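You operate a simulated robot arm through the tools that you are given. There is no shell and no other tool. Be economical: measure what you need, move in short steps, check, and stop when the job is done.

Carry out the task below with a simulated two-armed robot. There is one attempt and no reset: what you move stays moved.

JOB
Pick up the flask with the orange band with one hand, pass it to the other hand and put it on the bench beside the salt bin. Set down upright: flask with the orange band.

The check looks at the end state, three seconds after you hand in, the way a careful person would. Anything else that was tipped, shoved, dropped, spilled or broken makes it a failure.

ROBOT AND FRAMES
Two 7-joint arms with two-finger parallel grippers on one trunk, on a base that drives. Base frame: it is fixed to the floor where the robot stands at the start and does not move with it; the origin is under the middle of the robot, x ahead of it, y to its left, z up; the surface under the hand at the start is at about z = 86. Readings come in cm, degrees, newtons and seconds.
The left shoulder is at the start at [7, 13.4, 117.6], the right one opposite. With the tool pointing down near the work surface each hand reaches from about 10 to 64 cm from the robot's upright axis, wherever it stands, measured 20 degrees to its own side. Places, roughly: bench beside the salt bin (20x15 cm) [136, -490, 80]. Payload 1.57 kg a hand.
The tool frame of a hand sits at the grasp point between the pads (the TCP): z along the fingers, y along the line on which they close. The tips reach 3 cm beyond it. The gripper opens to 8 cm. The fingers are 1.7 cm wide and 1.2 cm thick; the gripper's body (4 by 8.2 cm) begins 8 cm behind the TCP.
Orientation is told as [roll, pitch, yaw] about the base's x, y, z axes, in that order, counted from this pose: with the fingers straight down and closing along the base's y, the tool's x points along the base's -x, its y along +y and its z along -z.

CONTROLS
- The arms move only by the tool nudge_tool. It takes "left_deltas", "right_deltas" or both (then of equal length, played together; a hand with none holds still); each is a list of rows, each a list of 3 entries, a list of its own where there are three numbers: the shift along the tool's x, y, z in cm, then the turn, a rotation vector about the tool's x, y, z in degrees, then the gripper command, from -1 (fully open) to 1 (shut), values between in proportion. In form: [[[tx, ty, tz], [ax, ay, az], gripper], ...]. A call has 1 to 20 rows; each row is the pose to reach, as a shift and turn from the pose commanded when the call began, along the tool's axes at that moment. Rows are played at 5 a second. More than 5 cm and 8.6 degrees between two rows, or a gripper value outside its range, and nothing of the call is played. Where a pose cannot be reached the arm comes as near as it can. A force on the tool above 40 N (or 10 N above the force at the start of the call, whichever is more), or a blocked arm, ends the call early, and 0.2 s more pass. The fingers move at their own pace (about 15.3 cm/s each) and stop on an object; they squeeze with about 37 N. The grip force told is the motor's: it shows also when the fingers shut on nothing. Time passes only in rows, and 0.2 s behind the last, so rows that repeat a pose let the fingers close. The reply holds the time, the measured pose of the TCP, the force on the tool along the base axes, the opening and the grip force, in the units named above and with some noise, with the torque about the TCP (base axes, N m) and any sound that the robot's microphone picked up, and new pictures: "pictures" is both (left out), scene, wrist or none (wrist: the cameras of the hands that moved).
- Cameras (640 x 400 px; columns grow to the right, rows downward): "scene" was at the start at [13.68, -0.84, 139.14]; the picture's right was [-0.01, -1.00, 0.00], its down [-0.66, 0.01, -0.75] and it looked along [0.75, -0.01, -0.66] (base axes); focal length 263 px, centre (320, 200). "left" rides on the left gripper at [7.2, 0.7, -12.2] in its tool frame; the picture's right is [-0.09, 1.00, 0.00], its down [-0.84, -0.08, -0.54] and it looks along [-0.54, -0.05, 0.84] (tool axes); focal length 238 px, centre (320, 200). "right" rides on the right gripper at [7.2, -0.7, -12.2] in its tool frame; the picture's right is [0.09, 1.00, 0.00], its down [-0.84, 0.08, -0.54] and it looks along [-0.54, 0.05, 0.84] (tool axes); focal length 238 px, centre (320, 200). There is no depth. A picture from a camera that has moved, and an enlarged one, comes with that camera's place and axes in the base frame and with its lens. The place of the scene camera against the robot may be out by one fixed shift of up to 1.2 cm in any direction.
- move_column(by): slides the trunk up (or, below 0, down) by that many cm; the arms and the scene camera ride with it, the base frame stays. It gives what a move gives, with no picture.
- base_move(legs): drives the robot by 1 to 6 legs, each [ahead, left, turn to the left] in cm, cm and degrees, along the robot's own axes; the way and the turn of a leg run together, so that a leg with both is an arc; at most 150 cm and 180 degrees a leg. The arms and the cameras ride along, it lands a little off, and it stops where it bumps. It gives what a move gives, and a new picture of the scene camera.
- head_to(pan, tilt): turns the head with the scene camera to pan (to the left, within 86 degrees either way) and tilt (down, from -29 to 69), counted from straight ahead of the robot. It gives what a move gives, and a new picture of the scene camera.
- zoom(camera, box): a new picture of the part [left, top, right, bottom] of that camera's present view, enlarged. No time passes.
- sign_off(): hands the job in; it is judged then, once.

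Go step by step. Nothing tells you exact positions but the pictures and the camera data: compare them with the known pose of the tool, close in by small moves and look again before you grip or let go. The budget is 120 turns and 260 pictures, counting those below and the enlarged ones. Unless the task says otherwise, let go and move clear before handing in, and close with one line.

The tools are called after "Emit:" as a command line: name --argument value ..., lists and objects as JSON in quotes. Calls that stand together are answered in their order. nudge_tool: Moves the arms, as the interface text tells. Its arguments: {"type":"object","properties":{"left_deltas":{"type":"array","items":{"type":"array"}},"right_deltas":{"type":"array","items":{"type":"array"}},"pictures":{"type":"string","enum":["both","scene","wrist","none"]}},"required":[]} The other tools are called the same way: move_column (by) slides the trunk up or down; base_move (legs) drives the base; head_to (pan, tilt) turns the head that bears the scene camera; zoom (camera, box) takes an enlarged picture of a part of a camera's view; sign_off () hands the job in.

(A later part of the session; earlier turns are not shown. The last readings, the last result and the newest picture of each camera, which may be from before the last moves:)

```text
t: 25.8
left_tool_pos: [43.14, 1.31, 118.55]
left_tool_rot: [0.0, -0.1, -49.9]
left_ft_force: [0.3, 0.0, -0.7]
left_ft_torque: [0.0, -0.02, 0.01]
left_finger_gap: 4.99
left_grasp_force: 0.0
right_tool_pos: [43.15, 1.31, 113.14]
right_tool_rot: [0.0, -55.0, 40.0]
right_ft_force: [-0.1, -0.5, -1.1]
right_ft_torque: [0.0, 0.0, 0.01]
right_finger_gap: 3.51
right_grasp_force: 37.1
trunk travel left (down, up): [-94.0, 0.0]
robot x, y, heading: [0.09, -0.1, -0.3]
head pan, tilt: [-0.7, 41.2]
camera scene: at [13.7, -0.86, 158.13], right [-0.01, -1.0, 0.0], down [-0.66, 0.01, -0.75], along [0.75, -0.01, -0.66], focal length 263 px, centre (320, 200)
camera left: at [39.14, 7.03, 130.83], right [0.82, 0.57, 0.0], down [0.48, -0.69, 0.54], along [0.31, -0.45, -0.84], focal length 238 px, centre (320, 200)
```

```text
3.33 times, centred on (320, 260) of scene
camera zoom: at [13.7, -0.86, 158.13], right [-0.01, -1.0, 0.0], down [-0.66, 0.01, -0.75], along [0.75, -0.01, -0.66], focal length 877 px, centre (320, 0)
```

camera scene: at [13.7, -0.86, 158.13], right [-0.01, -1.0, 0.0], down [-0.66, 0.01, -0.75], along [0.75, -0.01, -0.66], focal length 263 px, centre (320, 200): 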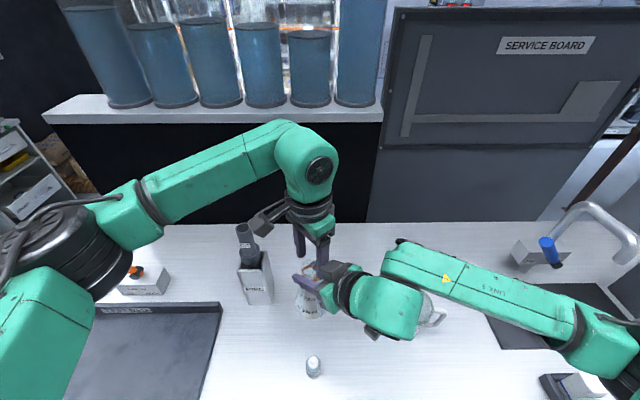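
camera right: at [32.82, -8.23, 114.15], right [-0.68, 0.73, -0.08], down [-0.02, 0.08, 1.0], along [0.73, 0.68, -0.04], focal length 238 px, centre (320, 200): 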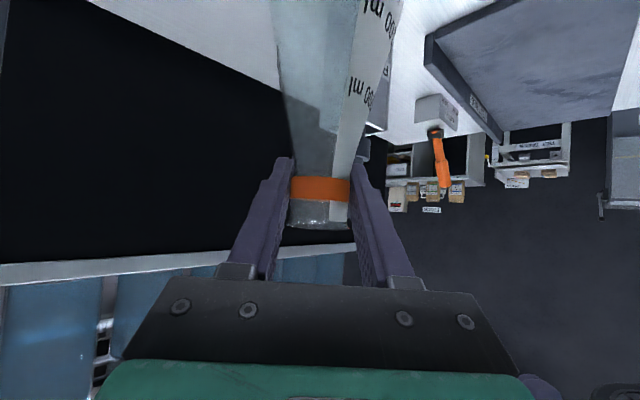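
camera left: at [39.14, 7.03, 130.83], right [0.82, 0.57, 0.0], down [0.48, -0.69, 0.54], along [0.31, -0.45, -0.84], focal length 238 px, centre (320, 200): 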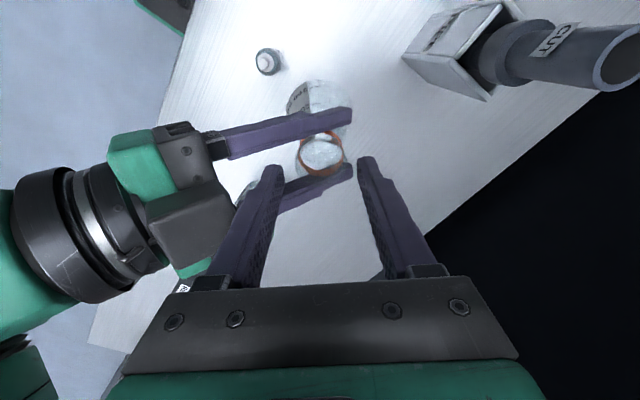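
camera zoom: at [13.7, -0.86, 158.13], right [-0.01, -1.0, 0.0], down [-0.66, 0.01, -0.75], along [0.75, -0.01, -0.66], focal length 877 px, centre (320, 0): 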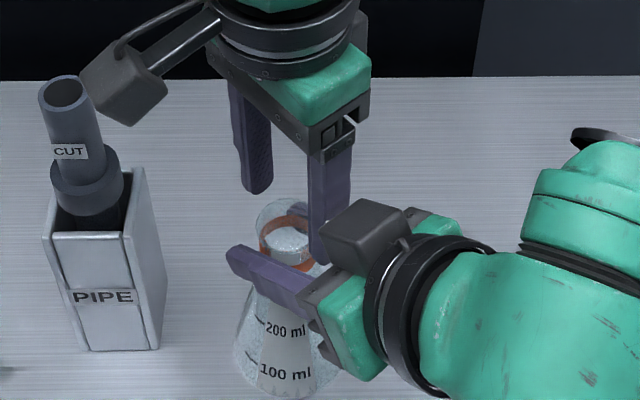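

The neck is centred laterally between the left fingers. I'll descend the last 3.3 cm.

Emit:
nudge_tool --left_deltas '[[[-0.12, 0, 0.8], [0, 0, 0], -0.25], [[-0.12, 0, 1.7], [0, 0, 0], -0.25], [[-0.12, 0, 2.6], [0, 0, 0], -0.25], [[-0.12, 0, 3.3], [0, 0, 0], -0.25], [[-0.12, 0, 3.3], [0, 0, 0], -0.25]]'

Emit:
zoom --camera "left" --box '[220, 80, 420, 240]'

Emit:
zoom --camera "scene" --box '[240, 200, 400, 320]'

Emit:
zoom --camera "right" --box '[220, 80, 420, 300]'

```text
t: 27.0
left_tool_pos: [43.36, 1.19, 115.12]
left_tool_rot: [0.0, -0.1, -49.9]
left_ft_force: [-0.2, 0.0, -0.2]
left_ft_torque: [0.0, 0.0, 0.02]
left_finger_gap: 4.99
left_grasp_force: 0.0
right_tool_pos: [43.12, 1.31, 113.06]
right_tool_rot: [0.0, -55.0, 40.0]
right_ft_force: [-0.5, 0.5, 0.2]
right_ft_torque: [-0.04, -0.01, 0.0]
right_finger_gap: 3.57
right_grasp_force: 37.2
trunk travel left (down, up): [-94.0, 0.0]
robot x, y, heading: [-0.25, 0.18, 0.1]
head pan, tilt: [-0.7, 41.2]
camera scene: at [13.71, -0.84, 158.13], right [-0.01, -1.0, 0.0], down [-0.66, 0.01, -0.75], along [0.75, -0.01, -0.66], focal length 263 px, centre (320, 200)
camera left: at [39.23, 6.85, 127.39], right [0.82, 0.57, 0.0], down [0.48, -0.69, 0.54], along [0.31, -0.45, -0.84], focal length 238 px, centre (320, 200)
```

scene: 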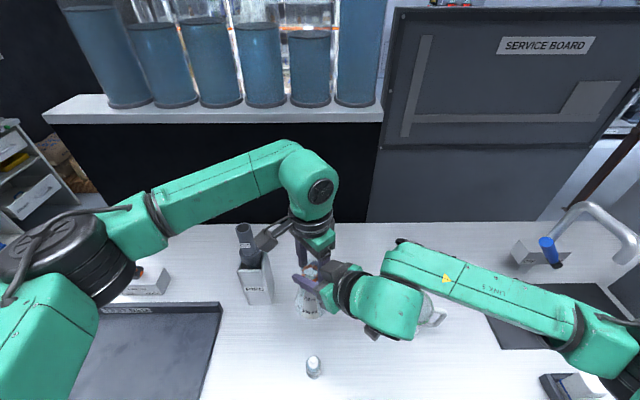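
left: 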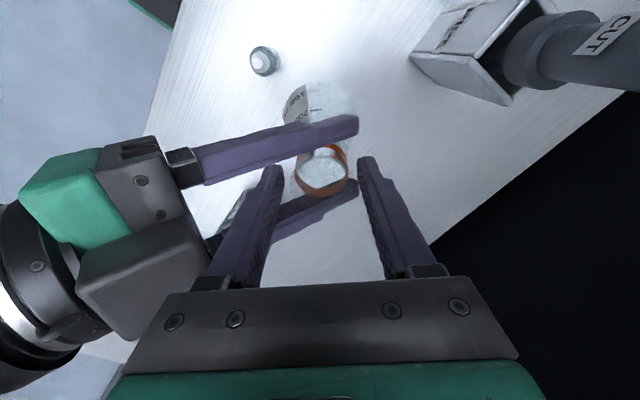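

```text
2.50 times, centred on (320, 160) of left
camera zoom: at [39.23, 6.85, 127.39], right [0.82, 0.57, 0.0], down [0.48, -0.69, 0.54], along [0.31, -0.45, -0.84], focal length 596 px, centre (320, 300)
```

zoom: 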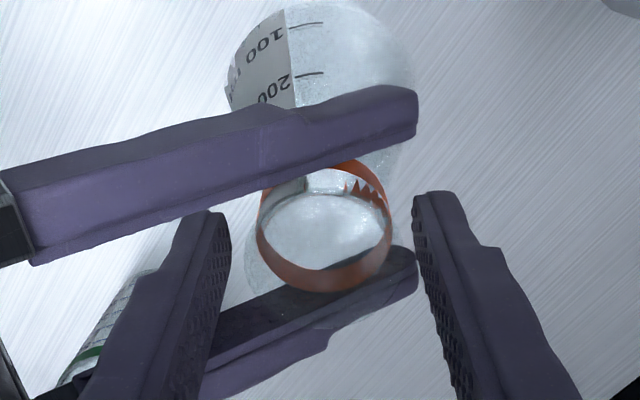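

```text
3.33 times, centred on (320, 260) of scene
camera zoom: at [13.71, -0.84, 158.13], right [-0.01, -1.0, 0.0], down [-0.66, 0.01, -0.75], along [0.75, -0.01, -0.66], focal length 877 px, centre (320, 0)
```

zoom: 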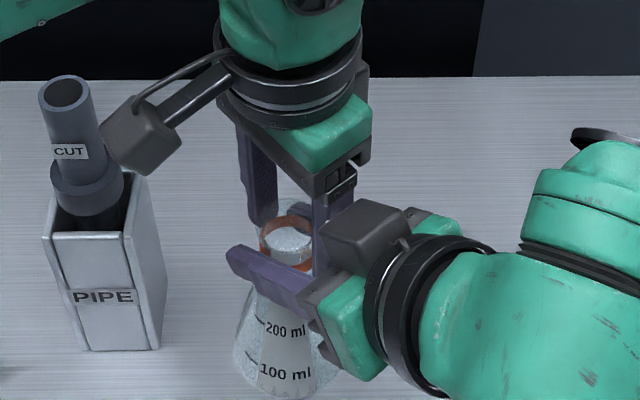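

```text
1.82 times, centred on (320, 190) of right
camera zoom: at [32.84, -8.25, 114.16], right [-0.68, 0.73, -0.08], down [-0.02, 0.08, 1.0], along [0.73, 0.68, -0.04], focal length 433 px, centre (320, 218)
```

zoom: 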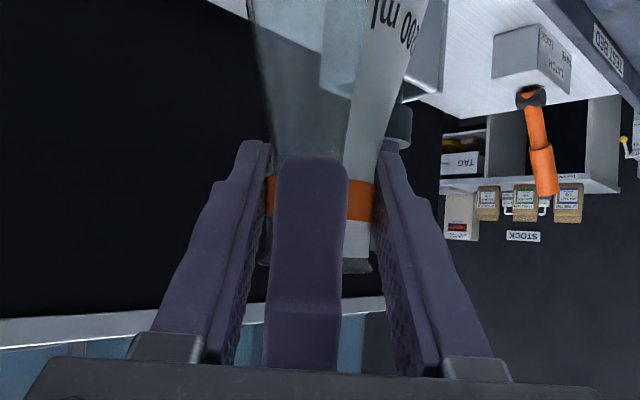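

The left fingers sit cleanly between the right ones, with the tips just below the band. I'll close the left gripper with a small centring shift.

Emit:
nudge_tool --left_deltas '[[[0.2, 0, 0], [0, 0, 0], -0.25], [[0.2, 0, 0], [0, 0, 0], 0.0], [[0.2, 0, 0], [0, 0, 0], 1], [[0.2, 0, 0], [0, 0, 0], 1], [[0.2, 0, 0], [0, 0, 0], 1]]' --pictures "wrist"

Emit:
zoom --camera "right" --box '[220, 80, 420, 300]'

```text
t: 28.2
left_tool_pos: [43.32, 1.34, 115.33]
left_tool_rot: [0.2, 0.0, -49.7]
left_ft_force: [4.2, 3.8, -1.0]
left_ft_torque: [-0.01, -0.05, -0.03]
left_finger_gap: 3.6
left_grasp_force: 36.5
right_tool_pos: [43.24, 1.39, 113.04]
right_tool_rot: [0.1, -55.0, 40.0]
right_ft_force: [-3.9, -3.6, 0.3]
right_ft_torque: [0.1, -0.07, 0.04]
right_finger_gap: 3.51
right_grasp_force: 36.4
trunk travel left (down, up): [-94.0, 0.0]
robot x, y, heading: [-0.16, -0.35, 0.1]
head pan, tilt: [-0.7, 41.2]
camera left: at [39.15, 7.12, 127.44], right [0.82, 0.57, 0.0], down [0.48, -0.69, 0.54], along [0.31, -0.44, -0.84], focal length 238 px, centre (320, 200)
```

left: 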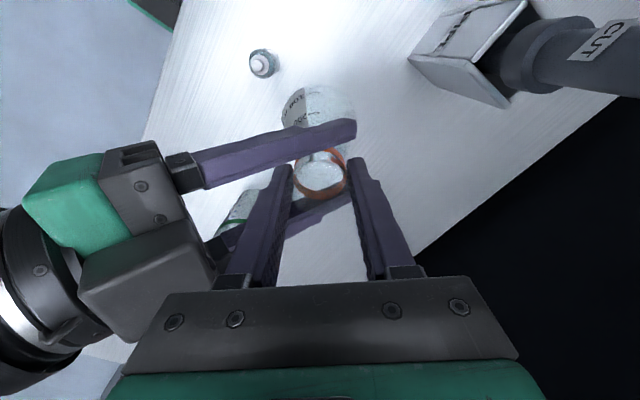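

```text
1.82 times, centred on (320, 190) of right
camera zoom: at [32.83, -8.24, 114.16], right [-0.68, 0.73, -0.08], down [-0.02, 0.08, 1.0], along [0.73, 0.68, -0.04], focal length 433 px, centre (320, 218)
```

zoom: 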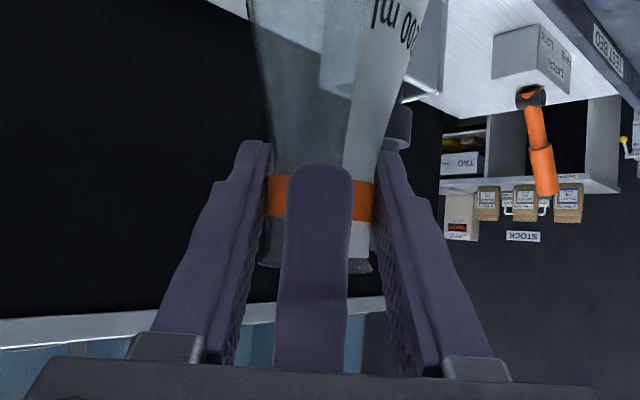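

Both hands now hold the neck. I'll open the right gripper and back it out along its own axis.

Emit:
nudge_tool --right_deltas '[[[0, 0, 0], [0, 0, 0], -0.2], [[0, 0, 0], [0, 0, 0], -0.8], [[0, 0, 0], [0, 0, 0], -1]]'

```text
t: 29.0
left_tool_pos: [43.11, 1.23, 115.19]
left_tool_rot: [0.0, -0.1, -49.9]
left_ft_force: [-0.5, 0.5, -0.2]
left_ft_torque: [0.01, 0.01, -0.01]
left_finger_gap: 3.62
left_grasp_force: 37.4
right_tool_pos: [43.07, 1.42, 113.19]
right_tool_rot: [0.0, -55.0, 40.0]
right_ft_force: [-0.2, -0.1, -0.8]
right_ft_torque: [-0.02, 0.0, 0.01]
right_finger_gap: 8.0
right_grasp_force: 0.1
trunk travel left (down, up): [-94.0, 0.0]
robot x, y, heading: [0.14, 0.11, 0.1]
head pan, tilt: [-0.7, 41.2]
camera scene: at [13.71, -0.84, 158.13], right [-0.01, -1.0, 0.0], down [-0.66, 0.01, -0.75], along [0.75, -0.01, -0.66], focal length 263 px, centre (320, 200)
camera right: at [32.84, -8.24, 114.16], right [-0.68, 0.73, -0.08], down [-0.02, 0.08, 1.0], along [0.73, 0.68, -0.04], focal length 238 px, centre (320, 200)
```

scene: 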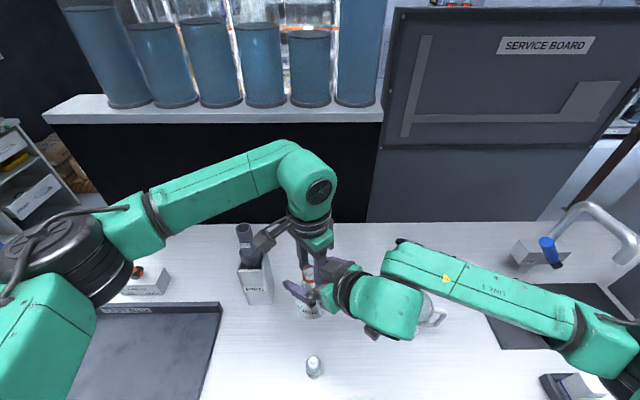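
right: 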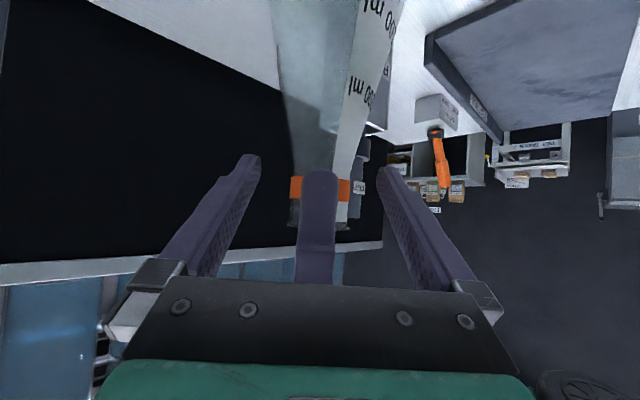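

The flask is held by the left hand alone. I'm retracting the right hand back, then off to the right.

Emit:
nudge_tool --right_deltas '[[[0, 0, -2.5], [0, 0, 0], -1], [[0, 0, -5.5], [0, 0, 0], -1], [[0, 0, -9], [0, 0, 0], -1], [[1.5, -3, -11.1], [0, 0, 0], -1], [[3, -6, -13.2], [0, 0, 0], -1], [[4.5, -9, -15.3], [0, 0, 0], -1], [[5.2, -10.7, -16.4], [0, 0, 0], -1], [[5.2, -10.7, -16.4], [0, 0, 0], -1]]'

Emit:
zoom --camera "scene" --box '[240, 200, 400, 320]'

```text
t: 30.8
left_tool_pos: [43.22, 1.12, 115.22]
left_tool_rot: [0.1, 0.0, -49.8]
left_ft_force: [0.1, -0.5, 0.2]
left_ft_torque: [0.03, 0.0, 0.02]
left_finger_gap: 3.59
left_grasp_force: 36.8
right_tool_pos: [37.46, -17.49, 118.29]
right_tool_rot: [0.1, -55.1, 40.1]
right_ft_force: [-0.3, -0.2, 0.2]
right_ft_torque: [0.0, 0.02, 0.05]
right_finger_gap: 7.99
right_grasp_force: 0.0
trunk travel left (down, up): [-94.0, 0.0]
robot x, y, heading: [0.21, 0.19, -0.0]
head pan, tilt: [-0.7, 41.2]
camera scene: at [13.73, -1.01, 158.13], right [-0.01, -1.0, 0.0], down [-0.66, 0.01, -0.75], along [0.75, -0.01, -0.66], focal length 263 px, centre (320, 200)
camera right: at [27.09, -27.13, 119.32], right [-0.68, 0.73, -0.07], down [-0.02, 0.08, 1.0], along [0.73, 0.68, -0.04], focal length 238 px, centre (320, 200)
```

scene: 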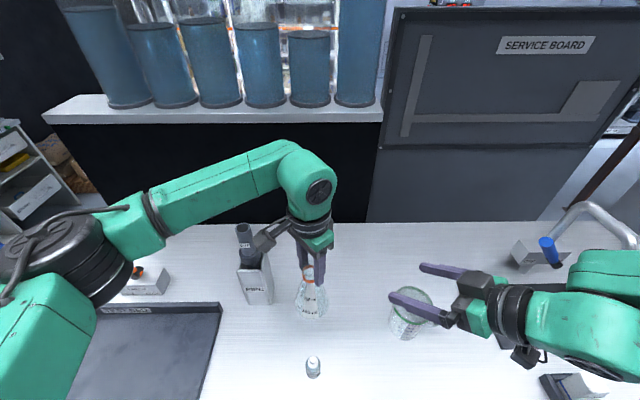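
right: 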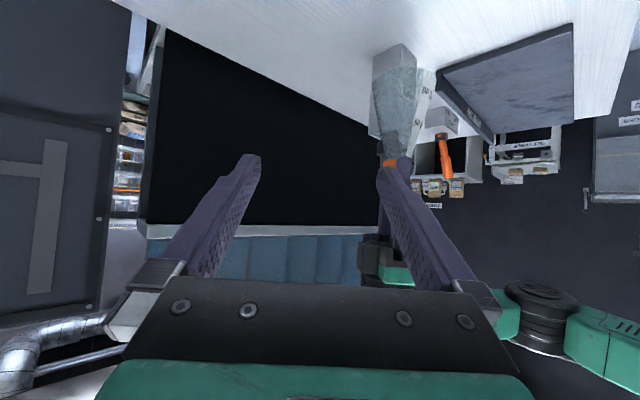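

```text
3.33 times, centred on (320, 260) of scene
camera zoom: at [13.73, -1.01, 158.13], right [-0.01, -1.0, 0.0], down [-0.66, 0.01, -0.75], along [0.75, -0.01, -0.66], focal length 877 px, centre (320, 0)
```

zoom: 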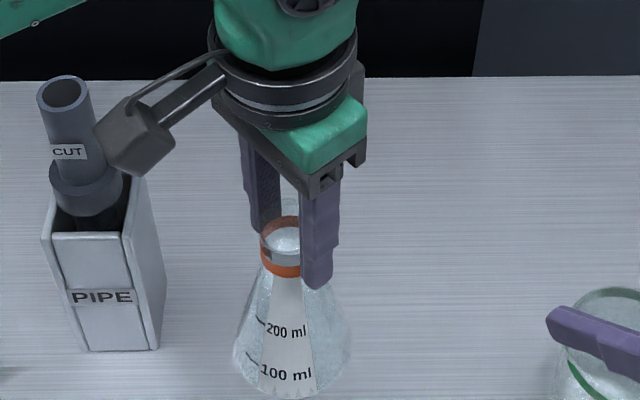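

The handover is done, and the left hand holds the flask upright with its base about 13.6 cm below the TCP. Next I'll look to the right to plan the drive.

Emit:
head_to --pan -80 --tilt 20

Emit:
head_to --pan 80 --tilt 20

Emit:
head_to --pan -40 --tilt 15

```text
t: 32.3
left_tool_pos: [43.28, 1.35, 115.21]
left_tool_rot: [0.0, -0.1, -49.9]
left_ft_force: [0.3, -0.6, -0.3]
left_ft_torque: [-0.01, 0.01, -0.01]
left_finger_gap: 3.62
left_grasp_force: 37.0
right_tool_pos: [37.27, -17.41, 118.29]
right_tool_rot: [0.0, -55.0, 40.1]
right_ft_force: [0.1, 0.0, 0.3]
right_ft_torque: [0.0, -0.02, -0.05]
right_finger_gap: 7.99
right_grasp_force: 0.0
trunk travel left (down, up): [-94.0, 0.0]
robot x, y, heading: [0.17, -0.08, -0.0]
head pan, tilt: [-80.0, 20.0]
camera scene: at [6.89, -9.93, 161.45], right [-0.98, -0.17, 0.0], down [-0.06, 0.34, -0.94], along [0.16, -0.93, -0.34], focal length 263 px, centre (320, 200)
```

scene: 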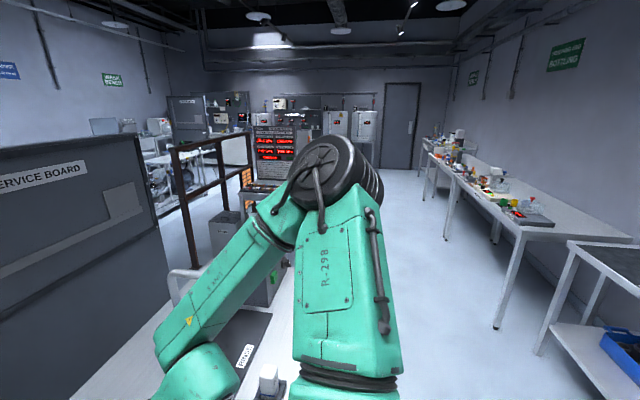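

```text
t: 34.8
left_tool_pos: [43.29, 1.2, 115.22]
left_tool_rot: [0.0, -0.1, -49.9]
left_ft_force: [0.1, 0.0, 1.1]
left_ft_torque: [-0.01, 0.0, 0.05]
left_finger_gap: 3.59
left_grasp_force: 37.1
right_tool_pos: [37.36, -17.44, 118.35]
right_tool_rot: [0.0, -55.0, 40.0]
right_ft_force: [0.1, 0.3, -0.2]
right_ft_torque: [0.02, -0.01, -0.02]
right_finger_gap: 8.01
right_grasp_force: 0.1
trunk travel left (down, up): [-94.0, 0.0]
robot x, y, heading: [-0.14, -0.05, 0.2]
head pan, tilt: [80.0, 20.0]
camera scene: at [6.91, 8.42, 161.45], right [0.98, -0.17, 0.0], down [-0.06, -0.34, -0.94], along [0.16, 0.93, -0.34], focal length 263 px, centre (320, 200)
```

scene: 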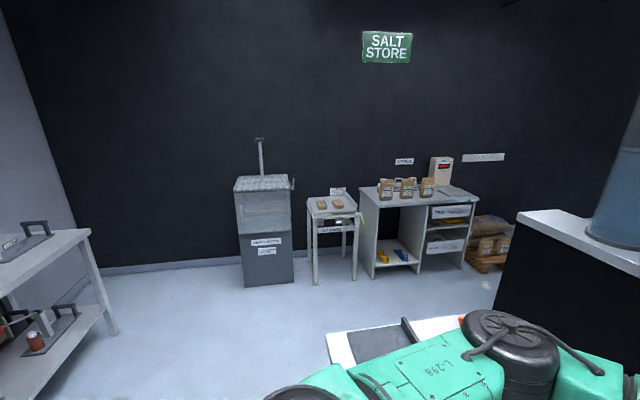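

```text
t: 36.8
left_tool_pos: [43.23, 1.32, 115.29]
left_tool_rot: [0.1, -0.1, -49.9]
left_ft_force: [0.0, -0.4, 0.0]
left_ft_torque: [0.03, 0.0, 0.01]
left_finger_gap: 3.61
left_grasp_force: 36.7
right_tool_pos: [37.37, -17.51, 118.35]
right_tool_rot: [0.0, -55.0, 40.1]
right_ft_force: [-0.4, 0.2, -0.4]
right_ft_torque: [0.03, 0.0, 0.0]
right_finger_gap: 7.99
right_grasp_force: 0.0
trunk travel left (down, up): [-94.0, 0.0]
robot x, y, heading: [-0.1, -0.31, 0.0]
head pan, tilt: [-40.0, 15.0]
camera scene: at [12.45, -6.75, 162.26], right [-0.64, -0.77, 0.0], down [-0.2, 0.17, -0.97], along [0.74, -0.62, -0.26], focal length 263 px, centre (320, 200)
```

scene: 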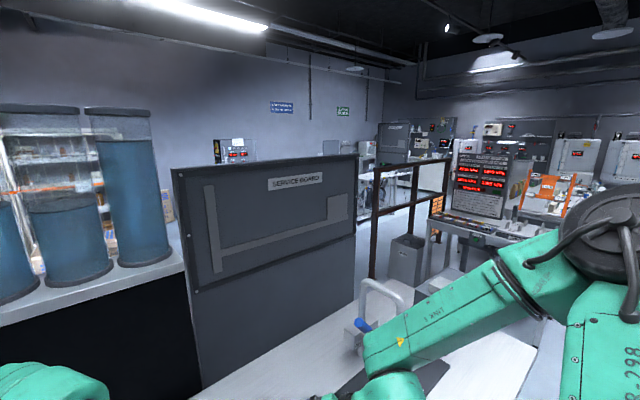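

The destination is about 5 m to my right, along the aisle between the benches. I'll back out of this bench straight first, then turn right.

Emit:
base_move --legs '[[-45, 0, 0], [0, 0, -90]]'

Emit:
head_to --pan 0 --tilt 20

Emit:
head_to --pan 45 --tilt 20

```text
t: 43.2
left_tool_pos: [-43.01, -42.9, 115.33]
left_tool_rot: [0.1, -0.1, -138.2]
left_ft_force: [0.3, -0.9, 0.1]
left_ft_torque: [-0.02, -0.04, -0.02]
left_finger_gap: 3.61
left_grasp_force: 36.9
right_tool_pos: [-61.79, -37.62, 118.31]
right_tool_rot: [0.0, -55.0, -48.3]
right_ft_force: [-0.8, 0.0, -0.2]
right_ft_torque: [0.03, -0.03, -0.01]
right_finger_gap: 8.02
right_grasp_force: 0.0
trunk travel left (down, up): [-94.0, 0.0]
robot x, y, heading: [-45.8, 0.23, -88.4]
head pan, tilt: [-40.0, 15.0]
camera scene: at [-50.9, -12.92, 162.27], right [-0.78, 0.62, 0.0], down [0.16, 0.2, -0.97], along [-0.6, -0.76, -0.26], focal length 263 px, centre (320, 200)
```

scene: 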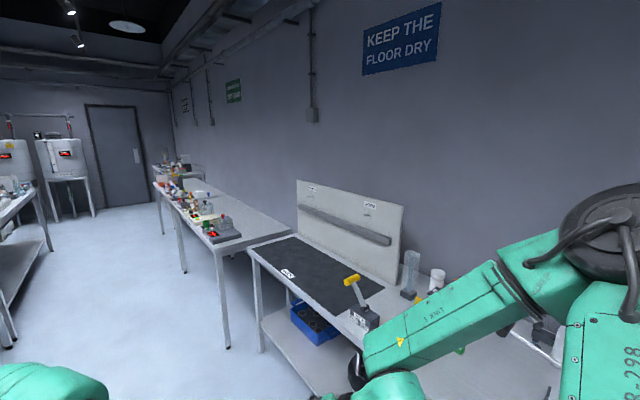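

```text
t: 44.3
left_tool_pos: [-42.87, -42.93, 115.21]
left_tool_rot: [0.0, -0.2, -138.1]
left_ft_force: [0.3, -0.2, -0.4]
left_ft_torque: [0.05, 0.01, -0.01]
left_finger_gap: 3.62
left_grasp_force: 36.8
right_tool_pos: [-61.72, -37.53, 118.25]
right_tool_rot: [-0.1, -55.0, -48.2]
right_ft_force: [-0.1, -0.1, -0.3]
right_ft_torque: [-0.01, -0.02, -0.02]
right_finger_gap: 8.02
right_grasp_force: 0.1
trunk travel left (down, up): [-94.0, 0.0]
robot x, y, heading: [-45.74, 0.41, -88.4]
head pan, tilt: [0.0, 20.0]
camera scene: at [-44.89, -14.88, 161.45], right [-1.0, -0.03, 0.0], down [-0.01, 0.34, -0.94], along [0.03, -0.94, -0.34], focal length 263 px, centre (320, 200)
```

scene: 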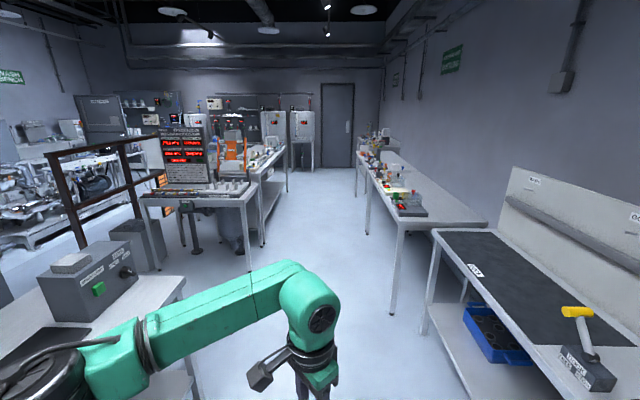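

```text
t: 45.4
left_tool_pos: [-42.97, -42.9, 115.34]
left_tool_rot: [0.0, 0.0, -138.1]
left_ft_force: [-0.3, 0.4, 0.2]
left_ft_torque: [-0.01, -0.01, 0.0]
left_finger_gap: 3.61
left_grasp_force: 36.8
right_tool_pos: [-61.88, -37.7, 118.27]
right_tool_rot: [0.0, -55.0, -48.4]
right_ft_force: [0.4, 0.6, -0.4]
right_ft_torque: [0.01, 0.01, 0.02]
right_finger_gap: 7.97
right_grasp_force: 0.0
trunk travel left (down, up): [-94.0, 0.0]
robot x, y, heading: [-45.67, 0.32, -88.2]
head pan, tilt: [45.0, 20.0]
camera scene: at [-38.38, -11.97, 161.45], right [-0.69, -0.73, 0.0], down [-0.25, 0.24, -0.94], along [0.68, -0.65, -0.34], focal length 263 px, centre (320, 200)
```

scene: 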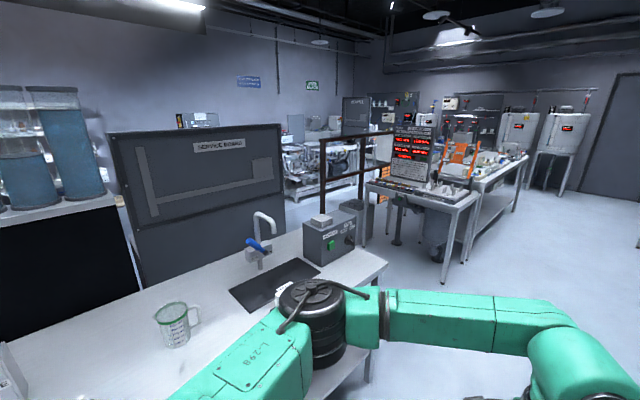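

The destination projects to about pixel (452, 153), on the tables behind the red-display console. I'll enlarge that area.

Emit:
zoom --camera "scene" --box '[340, 80, 600, 240]'

```text
2.46 times, centred on (470, 160) of scene
camera zoom: at [-38.38, -11.97, 161.45], right [-0.69, -0.73, 0.0], down [-0.25, 0.24, -0.94], along [0.68, -0.65, -0.34], focal length 648 px, centre (-49, 298)
```

zoom: 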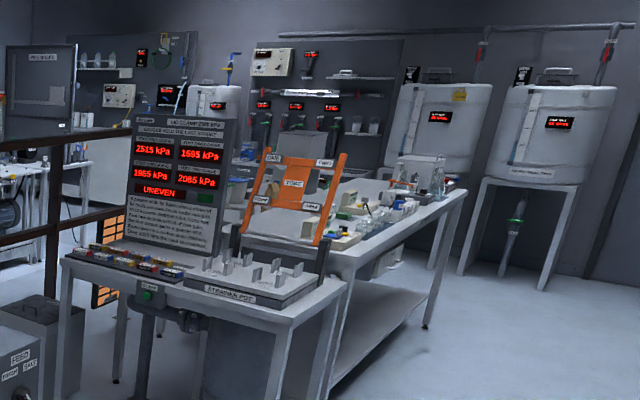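

The target bench is beyond the console tables, not visible yet. I'll drive down the aisle and look again.

Emit:
base_move --legs '[[0, 0, -1.7], [145, 0, 0], [145, 0, 0]]'

Emit:
head_to --pan 30 --tilt 20

Emit:
head_to --pan 75 --tilt 20

```text
t: 59.8
left_tool_pos: [-48.56, -333.18, 115.2]
left_tool_rot: [0.0, -0.1, -140.5]
left_ft_force: [-0.6, -0.9, -0.1]
left_ft_torque: [-0.01, 0.04, 0.01]
left_finger_gap: 3.6
left_grasp_force: 37.5
right_tool_pos: [-67.07, -327.12, 118.31]
right_tool_rot: [0.1, -55.0, -50.7]
right_ft_force: [0.2, 0.9, 0.4]
right_ft_torque: [-0.02, 0.02, 0.0]
right_finger_gap: 8.0
right_grasp_force: 0.2
trunk travel left (down, up): [-94.0, 0.0]
robot x, y, heading: [-49.2, -289.89, -90.7]
head pan, tilt: [45.0, 20.0]
camera scene: at [-42.55, -302.46, 161.46], right [-0.72, -0.7, 0.0], down [-0.24, 0.24, -0.94], along [0.66, -0.67, -0.34], focal length 263 px, centre (320, 200)
```

scene: 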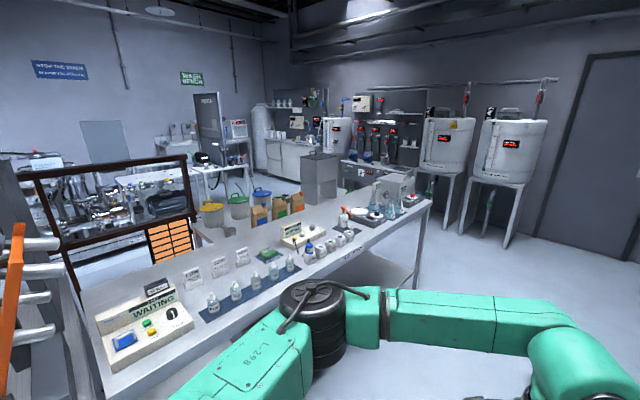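

```text
t: 60.6
left_tool_pos: [-48.52, -333.39, 115.3]
left_tool_rot: [-0.1, -0.1, -140.7]
left_ft_force: [0.5, -0.3, -0.3]
left_ft_torque: [0.03, 0.0, 0.01]
left_finger_gap: 3.58
left_grasp_force: 36.9
right_tool_pos: [-67.1, -327.23, 118.35]
right_tool_rot: [0.0, -55.0, -50.7]
right_ft_force: [-0.6, 1.1, -0.4]
right_ft_torque: [0.02, 0.02, 0.02]
right_finger_gap: 8.0
right_grasp_force: 0.2
trunk travel left (down, up): [-94.0, 0.0]
robot x, y, heading: [-49.17, -289.6, -90.9]
head pan, tilt: [30.0, 20.0]
camera scene: at [-44.5, -304.01, 161.45], right [-0.87, -0.49, 0.0], down [-0.17, 0.3, -0.94], along [0.46, -0.82, -0.34], focal length 263 px, centre (320, 200)
```

scene: 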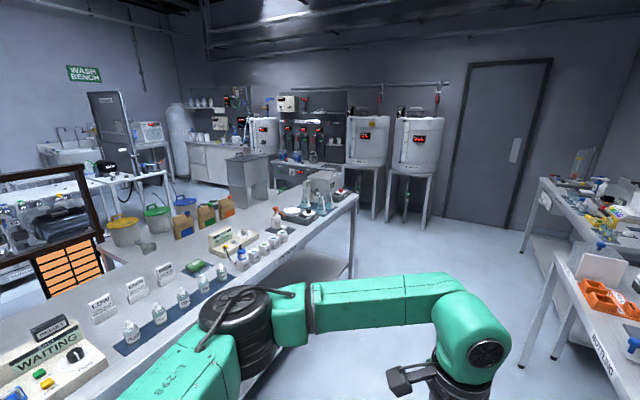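

```text
t: 61.7
left_tool_pos: [-48.54, -333.33, 115.33]
left_tool_rot: [0.1, -0.1, -140.6]
left_ft_force: [-0.5, 0.5, -0.2]
left_ft_torque: [-0.04, -0.01, 0.03]
left_finger_gap: 3.62
left_grasp_force: 36.9
right_tool_pos: [-67.06, -327.29, 118.29]
right_tool_rot: [-0.1, -55.0, -50.8]
right_ft_force: [0.4, -0.4, -0.3]
right_ft_torque: [0.0, 0.01, -0.03]
right_finger_gap: 8.01
right_grasp_force: 0.2
trunk travel left (down, up): [-94.0, 0.0]
robot x, y, heading: [-49.28, -290.19, -90.9]
head pan, tilt: [75.0, 20.0]
camera scene: at [-40.1, -298.42, 161.45], right [-0.27, -0.96, 0.0], down [-0.33, 0.09, -0.94], along [0.9, -0.26, -0.34], focal length 263 px, centre (320, 200)
```

scene: 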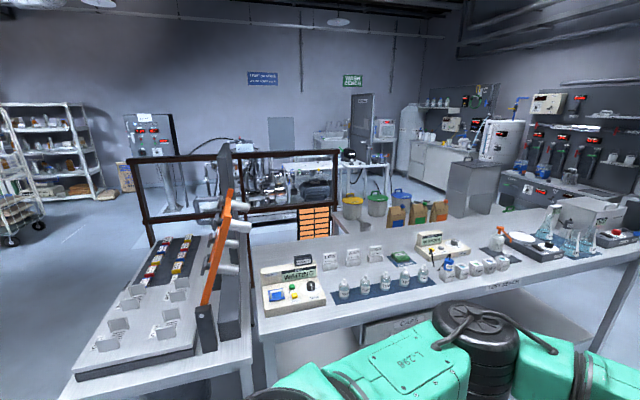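

A grey bin stands beyond the long bench near the projected spot (254, 190). I'll look closely from this view angle.

Emit:
head_to --pan 40 --tilt 20

Emit:
zoom --camera "scene" --box '[200, 90, 440, 240]'

```text
t: 62.7
left_tool_pos: [-48.61, -333.32, 115.29]
left_tool_rot: [-0.1, -0.1, -140.5]
left_ft_force: [-0.6, -0.1, 0.2]
left_ft_torque: [-0.03, 0.01, -0.03]
left_finger_gap: 3.61
left_grasp_force: 37.0
right_tool_pos: [-67.06, -327.28, 118.26]
right_tool_rot: [0.0, -55.0, -50.8]
right_ft_force: [0.4, -0.2, 0.6]
right_ft_torque: [-0.01, 0.0, -0.03]
right_finger_gap: 7.99
right_grasp_force: 0.0
trunk travel left (down, up): [-94.0, 0.0]
robot x, y, heading: [-49.39, -289.85, -90.8]
head pan, tilt: [40.0, 20.0]
camera scene: at [-43.15, -303.08, 161.45], right [-0.77, -0.63, 0.0], down [-0.22, 0.27, -0.94], along [0.59, -0.73, -0.34], focal length 263 px, centre (320, 200)
```

scene: 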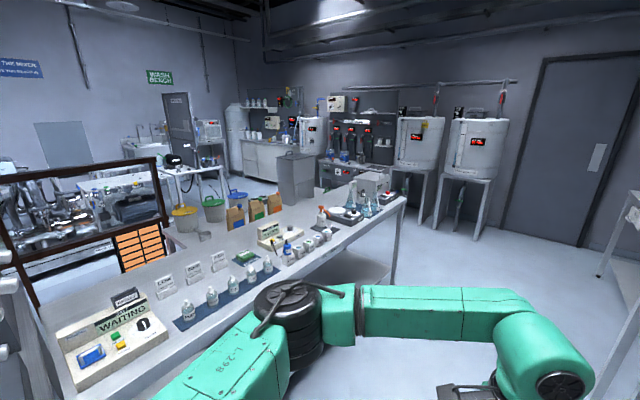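

```text
2.67 times, centred on (320, 165) of scene
camera zoom: at [-43.15, -303.08, 161.45], right [-0.77, -0.63, 0.0], down [-0.22, 0.27, -0.94], along [0.59, -0.73, -0.34], focal length 702 px, centre (320, 293)
```

zoom: 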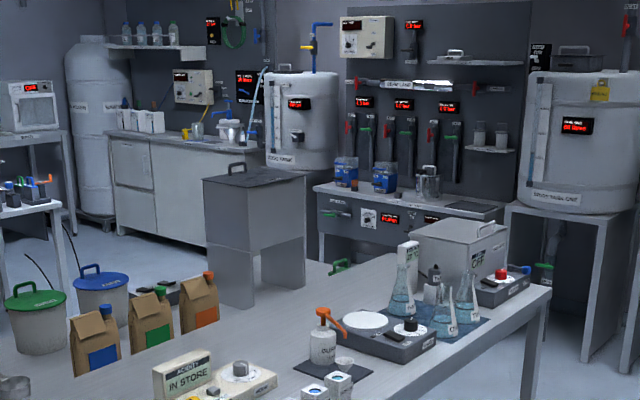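

The grey bin triangulates to about (108, -455). The target spot lies behind it from here, so I need to come round the end of the long bench. I'll drive further down the aisle and look.

Emit:
base_move --legs '[[145, 0, 0], [95, 0, 0]]'

Emit:
head_to --pan 80 --tilt 22

```text
t: 74.3
left_tool_pos: [-53.85, -569.67, 115.24]
left_tool_rot: [0.1, -0.1, -141.8]
left_ft_force: [0.2, 0.6, -0.9]
left_ft_torque: [-0.03, -0.02, 0.02]
left_finger_gap: 3.6
left_grasp_force: 37.3
right_tool_pos: [-72.35, -563.2, 118.39]
right_tool_rot: [0.0, -55.0, -52.0]
right_ft_force: [-0.5, -0.3, 1.1]
right_ft_torque: [-0.03, 0.0, 0.03]
right_finger_gap: 8.0
right_grasp_force: 0.0
trunk travel left (down, up): [-94.0, 0.0]
robot x, y, heading: [-53.42, -526.49, -92.2]
head pan, tilt: [40.0, 20.0]
camera scene: at [-47.86, -539.57, 161.46], right [-0.79, -0.62, 0.0], down [-0.21, 0.27, -0.94], along [0.58, -0.74, -0.34], focal length 263 px, centre (320, 200)
```

scene: 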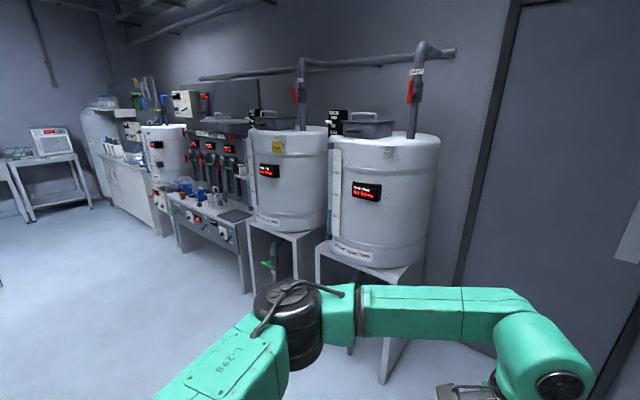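

```text
t: 75.4
left_tool_pos: [-53.88, -569.97, 115.34]
left_tool_rot: [-0.1, 0.0, -141.9]
left_ft_force: [0.2, -0.1, -0.2]
left_ft_torque: [0.02, 0.01, -0.01]
left_finger_gap: 3.61
left_grasp_force: 36.5
right_tool_pos: [-72.4, -563.38, 118.26]
right_tool_rot: [0.0, -55.0, -52.0]
right_ft_force: [0.5, -0.3, 0.1]
right_ft_torque: [0.0, -0.02, 0.03]
right_finger_gap: 8.01
right_grasp_force: 0.1
trunk travel left (down, up): [-94.0, 0.0]
robot x, y, heading: [-53.59, -526.32, -91.9]
head pan, tilt: [80.0, 22.0]
camera scene: at [-44.54, -534.33, 161.13], right [-0.21, -0.98, 0.0], down [-0.37, 0.08, -0.93], along [0.91, -0.19, -0.37], focal length 263 px, centre (320, 200)
```

scene: 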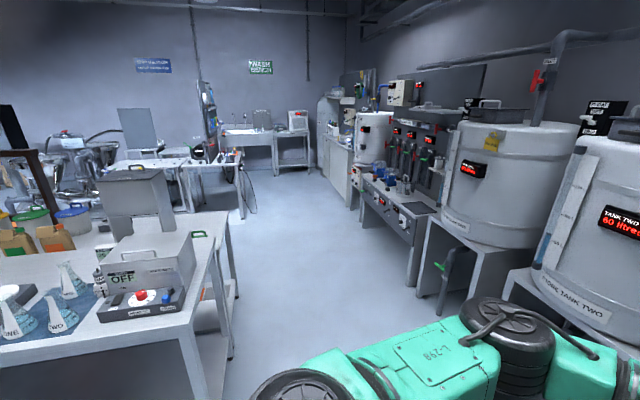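

From here the target projects to about pixel (205, 217), the back corner of the long bench beside the grey bin. I'll enlarge it.

Emit:
zoom --camera "scene" --box '[60, 140, 260, 340]'

```text
2.00 times, centred on (160, 240) of scene
camera zoom: at [-44.54, -534.33, 161.13], right [-0.21, -0.98, 0.0], down [-0.37, 0.08, -0.93], along [0.91, -0.19, -0.37], focal length 526 px, centre (640, 120)
```

zoom: 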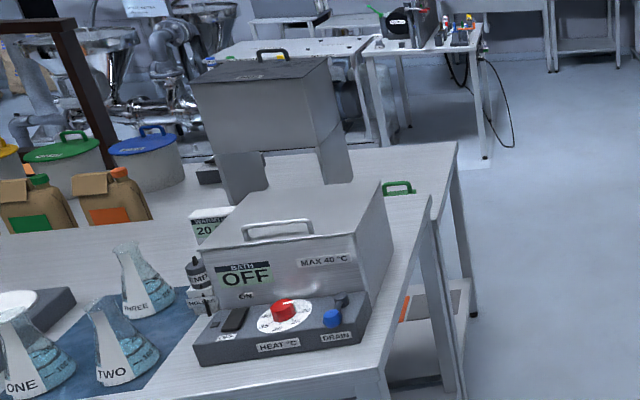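

I now see a second bench behind the first. The grey bin stands on it, and clear surface lies to the bin's right near the bench end, matching the target at (136, -490). I'll go round by the corridor at the end. First I drive forward, turn left and look.

Emit:
base_move --legs '[[46, 0, 0], [0, 0, 92]]'

Emit:
head_to --pan 10 --tilt 25

```text
t: 82.0
left_tool_pos: [-12.02, -574.29, 115.32]
left_tool_rot: [0.0, 0.0, -52.5]
left_ft_force: [-0.4, -0.5, -1.2]
left_ft_torque: [-0.03, -0.01, 0.02]
left_finger_gap: 3.61
left_grasp_force: 37.0
right_tool_pos: [-18.71, -592.58, 118.39]
right_tool_rot: [0.1, -55.1, 37.6]
right_ft_force: [-0.1, -0.6, 0.6]
right_ft_torque: [-0.03, 0.0, 0.01]
right_finger_gap: 7.97
right_grasp_force: 0.0
trunk travel left (down, up): [-94.0, 0.0]
robot x, y, heading: [-55.36, -573.64, -2.3]
head pan, tilt: [80.0, 22.0]
camera scene: at [-47.96, -565.46, 161.13], right [0.98, -0.22, 0.0], down [-0.08, -0.37, -0.93], along [0.2, 0.91, -0.37], focal length 263 px, centre (320, 200)
```

scene: 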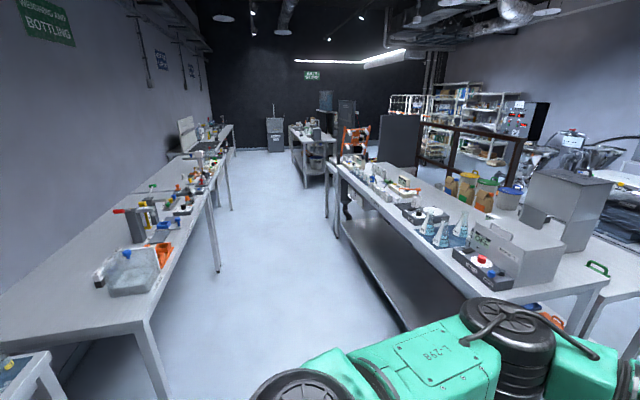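

```text
t: 83.4
left_tool_pos: [-12.09, -574.1, 115.24]
left_tool_rot: [0.0, -0.1, -52.5]
left_ft_force: [-0.3, 0.3, -1.8]
left_ft_torque: [-0.01, 0.01, 0.02]
left_finger_gap: 3.63
left_grasp_force: 37.9
right_tool_pos: [-18.69, -592.54, 118.24]
right_tool_rot: [0.0, -55.1, 37.3]
right_ft_force: [-0.4, -0.8, 0.1]
right_ft_torque: [-0.02, 0.03, 0.0]
right_finger_gap: 7.99
right_grasp_force: 0.0
trunk travel left (down, up): [-94.0, 0.0]
robot x, y, heading: [-55.3, -573.71, -2.3]
head pan, tilt: [10.0, 25.0]
camera scene: at [-40.83, -573.28, 160.64], right [0.13, -0.99, 0.0], down [-0.42, -0.05, -0.91], along [0.9, 0.12, -0.42], focal length 263 px, centre (320, 200)
```

scene: 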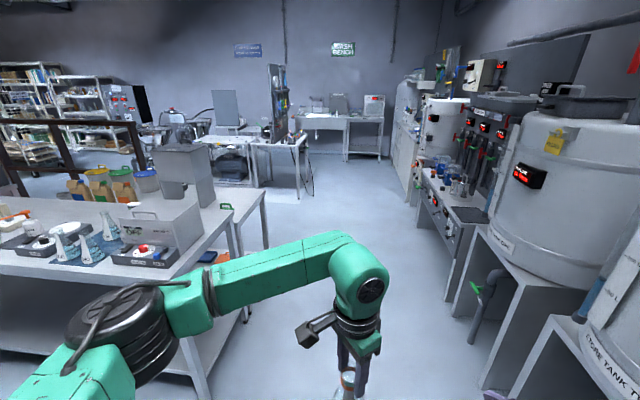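

The corridor ahead is clear. I'll straighten up, drive along it to x≈137 with a slight shift right, and look before turning to the bench.

Emit:
base_move --legs '[[0, 0, 2.4], [60, -6, 0], [132, 0, 0]]'

Emit:
head_to --pan 80 --tilt 40

```text
t: 93.4
left_tool_pos: [179.65, -581.19, 115.29]
left_tool_rot: [0.0, -0.2, -51.1]
left_ft_force: [-0.5, -0.3, -1.6]
left_ft_torque: [0.0, -0.01, 0.01]
left_finger_gap: 3.59
left_grasp_force: 36.7
right_tool_pos: [173.19, -599.64, 118.34]
right_tool_rot: [0.1, -55.1, 38.8]
right_ft_force: [-0.7, 0.2, 1.0]
right_ft_torque: [-0.02, 0.02, -0.01]
right_finger_gap: 7.99
right_grasp_force: 0.1
trunk travel left (down, up): [-94.0, 0.0]
robot x, y, heading: [136.39, -581.65, -1.1]
head pan, tilt: [10.0, 25.0]
camera scene: at [150.68, -580.91, 160.65], right [0.15, -0.99, 0.0], down [-0.42, -0.06, -0.91], along [0.9, 0.14, -0.42], focal length 263 px, centre (320, 200)
```

scene: 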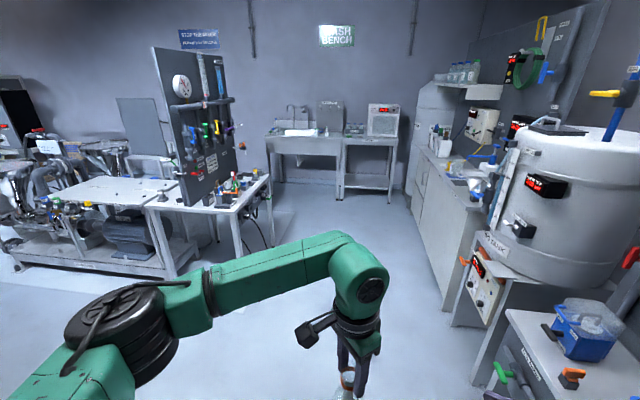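

```text
t: 94.8
left_tool_pos: [179.63, -581.09, 115.24]
left_tool_rot: [0.0, 0.0, -51.0]
left_ft_force: [-1.2, -0.4, -1.6]
left_ft_torque: [0.0, 0.01, 0.02]
left_finger_gap: 3.62
left_grasp_force: 36.8
right_tool_pos: [173.41, -599.65, 118.44]
right_tool_rot: [0.0, -55.0, 38.8]
right_ft_force: [-0.2, 0.6, -0.8]
right_ft_torque: [0.04, 0.03, 0.01]
right_finger_gap: 8.01
right_grasp_force: 0.0
trunk travel left (down, up): [-94.0, 0.0]
robot x, y, heading: [136.49, -581.65, -1.2]
head pan, tilt: [80.0, 40.0]
camera scene: at [143.35, -573.97, 158.31], right [0.98, -0.2, 0.0], down [-0.13, -0.63, -0.77], along [0.15, 0.75, -0.64], focal length 263 px, centre (320, 200)
```

scene: 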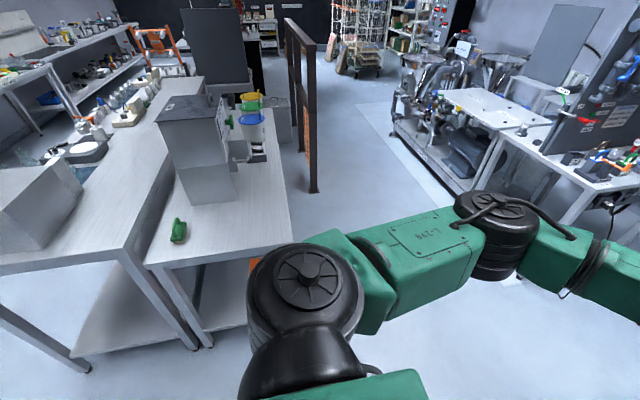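

The bench's free area right of the bin is visible. The bin's front face is at y≈-473 over x 102–125, the bench edge is at x≈148 and its end at y≈-508. I'll set the flask near (135, -490). Now I turn to face the bench and move up part-way.

Emit:
base_move --legs '[[0, 0, 91], [28, 0, 0]]'

Emit:
head_to --pan 0 --tilt 45

```text
t: 100.7
left_tool_pos: [134.76, -509.9, 115.23]
left_tool_rot: [0.2, -0.1, 40.3]
left_ft_force: [0.4, -0.6, -2.4]
left_ft_torque: [0.02, -0.03, -0.01]
left_finger_gap: 3.62
left_grasp_force: 37.1
right_tool_pos: [153.42, -515.73, 118.44]
right_tool_rot: [-0.1, -55.0, 130.4]
right_ft_force: [-0.3, 0.0, -0.1]
right_ft_torque: [0.01, 0.0, -0.04]
right_finger_gap: 8.0
right_grasp_force: 0.0
trunk travel left (down, up): [-94.0, 0.0]
robot x, y, heading: [136.11, -552.93, 90.2]
head pan, tilt: [80.0, 40.0]
camera scene: at [128.08, -547.51, 158.33], right [0.17, 0.99, 0.0], down [0.63, -0.11, -0.77], along [-0.76, 0.13, -0.64], focal length 263 px, centre (320, 200)
```

scene: 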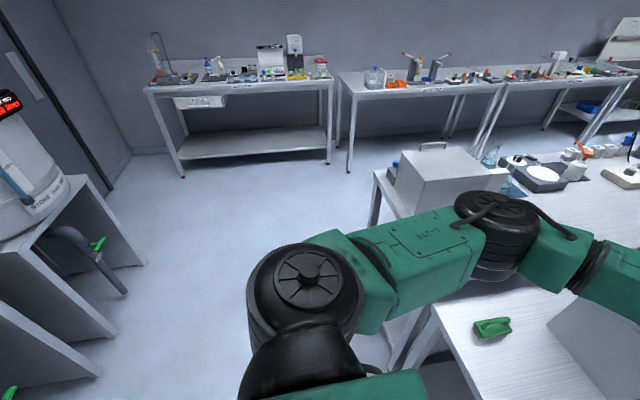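

```text
t: 102.2
left_tool_pos: [134.85, -509.73, 115.25]
left_tool_rot: [0.0, 0.0, 40.4]
left_ft_force: [0.2, -0.2, -1.8]
left_ft_torque: [0.0, 0.0, -0.04]
left_finger_gap: 3.63
left_grasp_force: 37.0
right_tool_pos: [153.49, -515.49, 118.31]
right_tool_rot: [0.1, -54.9, 130.2]
right_ft_force: [-0.6, 0.0, 0.4]
right_ft_torque: [0.0, 0.01, -0.03]
right_finger_gap: 8.01
right_grasp_force: 0.0
trunk travel left (down, up): [-94.0, 0.0]
robot x, y, heading: [136.12, -553.15, 90.2]
head pan, tilt: [0.0, 45.0]
camera scene: at [136.42, -540.42, 157.58], right [1.0, 0.0, 0.0], down [0.0, -0.71, -0.71], along [0.0, 0.71, -0.71], focal length 263 px, centre (320, 200)
```

scene: 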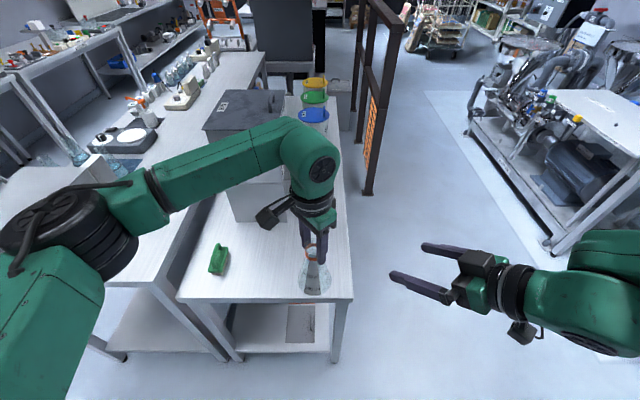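

The flask hangs at (134.8, -509.8), over the bench end and right of the bin. I'll drive 18.5 cm ahead so it is over the free spot.

Emit:
base_move --legs '[[18.5, 0, 0]]'

Emit:
zoom --camera "left" --box '[0, 0, 640, 400]'

```text
t: 103.7
left_tool_pos: [134.73, -492.07, 115.45]
left_tool_rot: [0.2, -0.2, 40.3]
left_ft_force: [0.7, 0.7, -1.4]
left_ft_torque: [0.02, 0.01, -0.01]
left_finger_gap: 3.61
left_grasp_force: 36.9
right_tool_pos: [153.39, -497.8, 118.43]
right_tool_rot: [-0.2, -55.2, 130.4]
right_ft_force: [0.5, -1.2, 0.4]
right_ft_torque: [0.02, -0.02, -0.01]
right_finger_gap: 8.0
right_grasp_force: 0.0
trunk travel left (down, up): [-94.0, 0.0]
robot x, y, heading: [136.57, -535.07, 90.2]
head pan, tilt: [0.0, 45.0]
camera scene: at [136.37, -522.92, 157.63], right [1.0, 0.0, 0.0], down [0.0, -0.7, -0.71], along [0.0, 0.71, -0.7], focal length 263 px, centre (320, 200)
```

scene: 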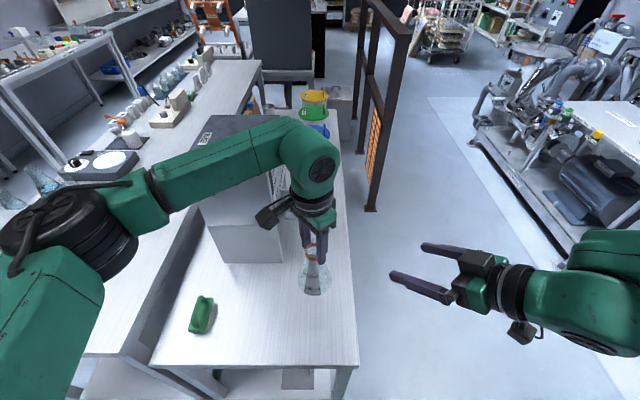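

```text
1.00 times, centred on (320, 200) of left (not enlarged: the box is as wide or as high as the picture)
camera zoom: at [128.86, -496.33, 127.59], right [-0.57, 0.82, 0.0], down [0.69, 0.48, 0.54], along [0.44, 0.31, -0.84], focal length 238 px, centre (320, 200)
```

zoom: 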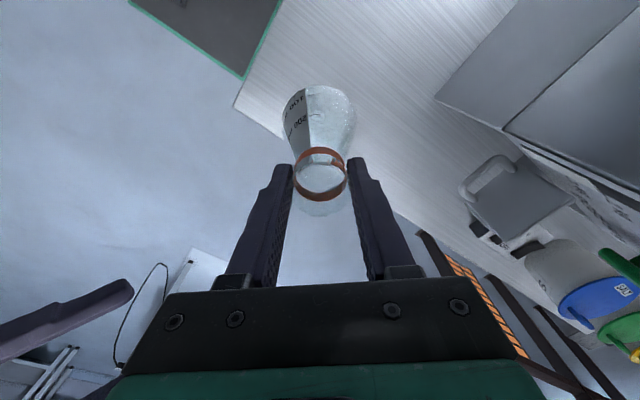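

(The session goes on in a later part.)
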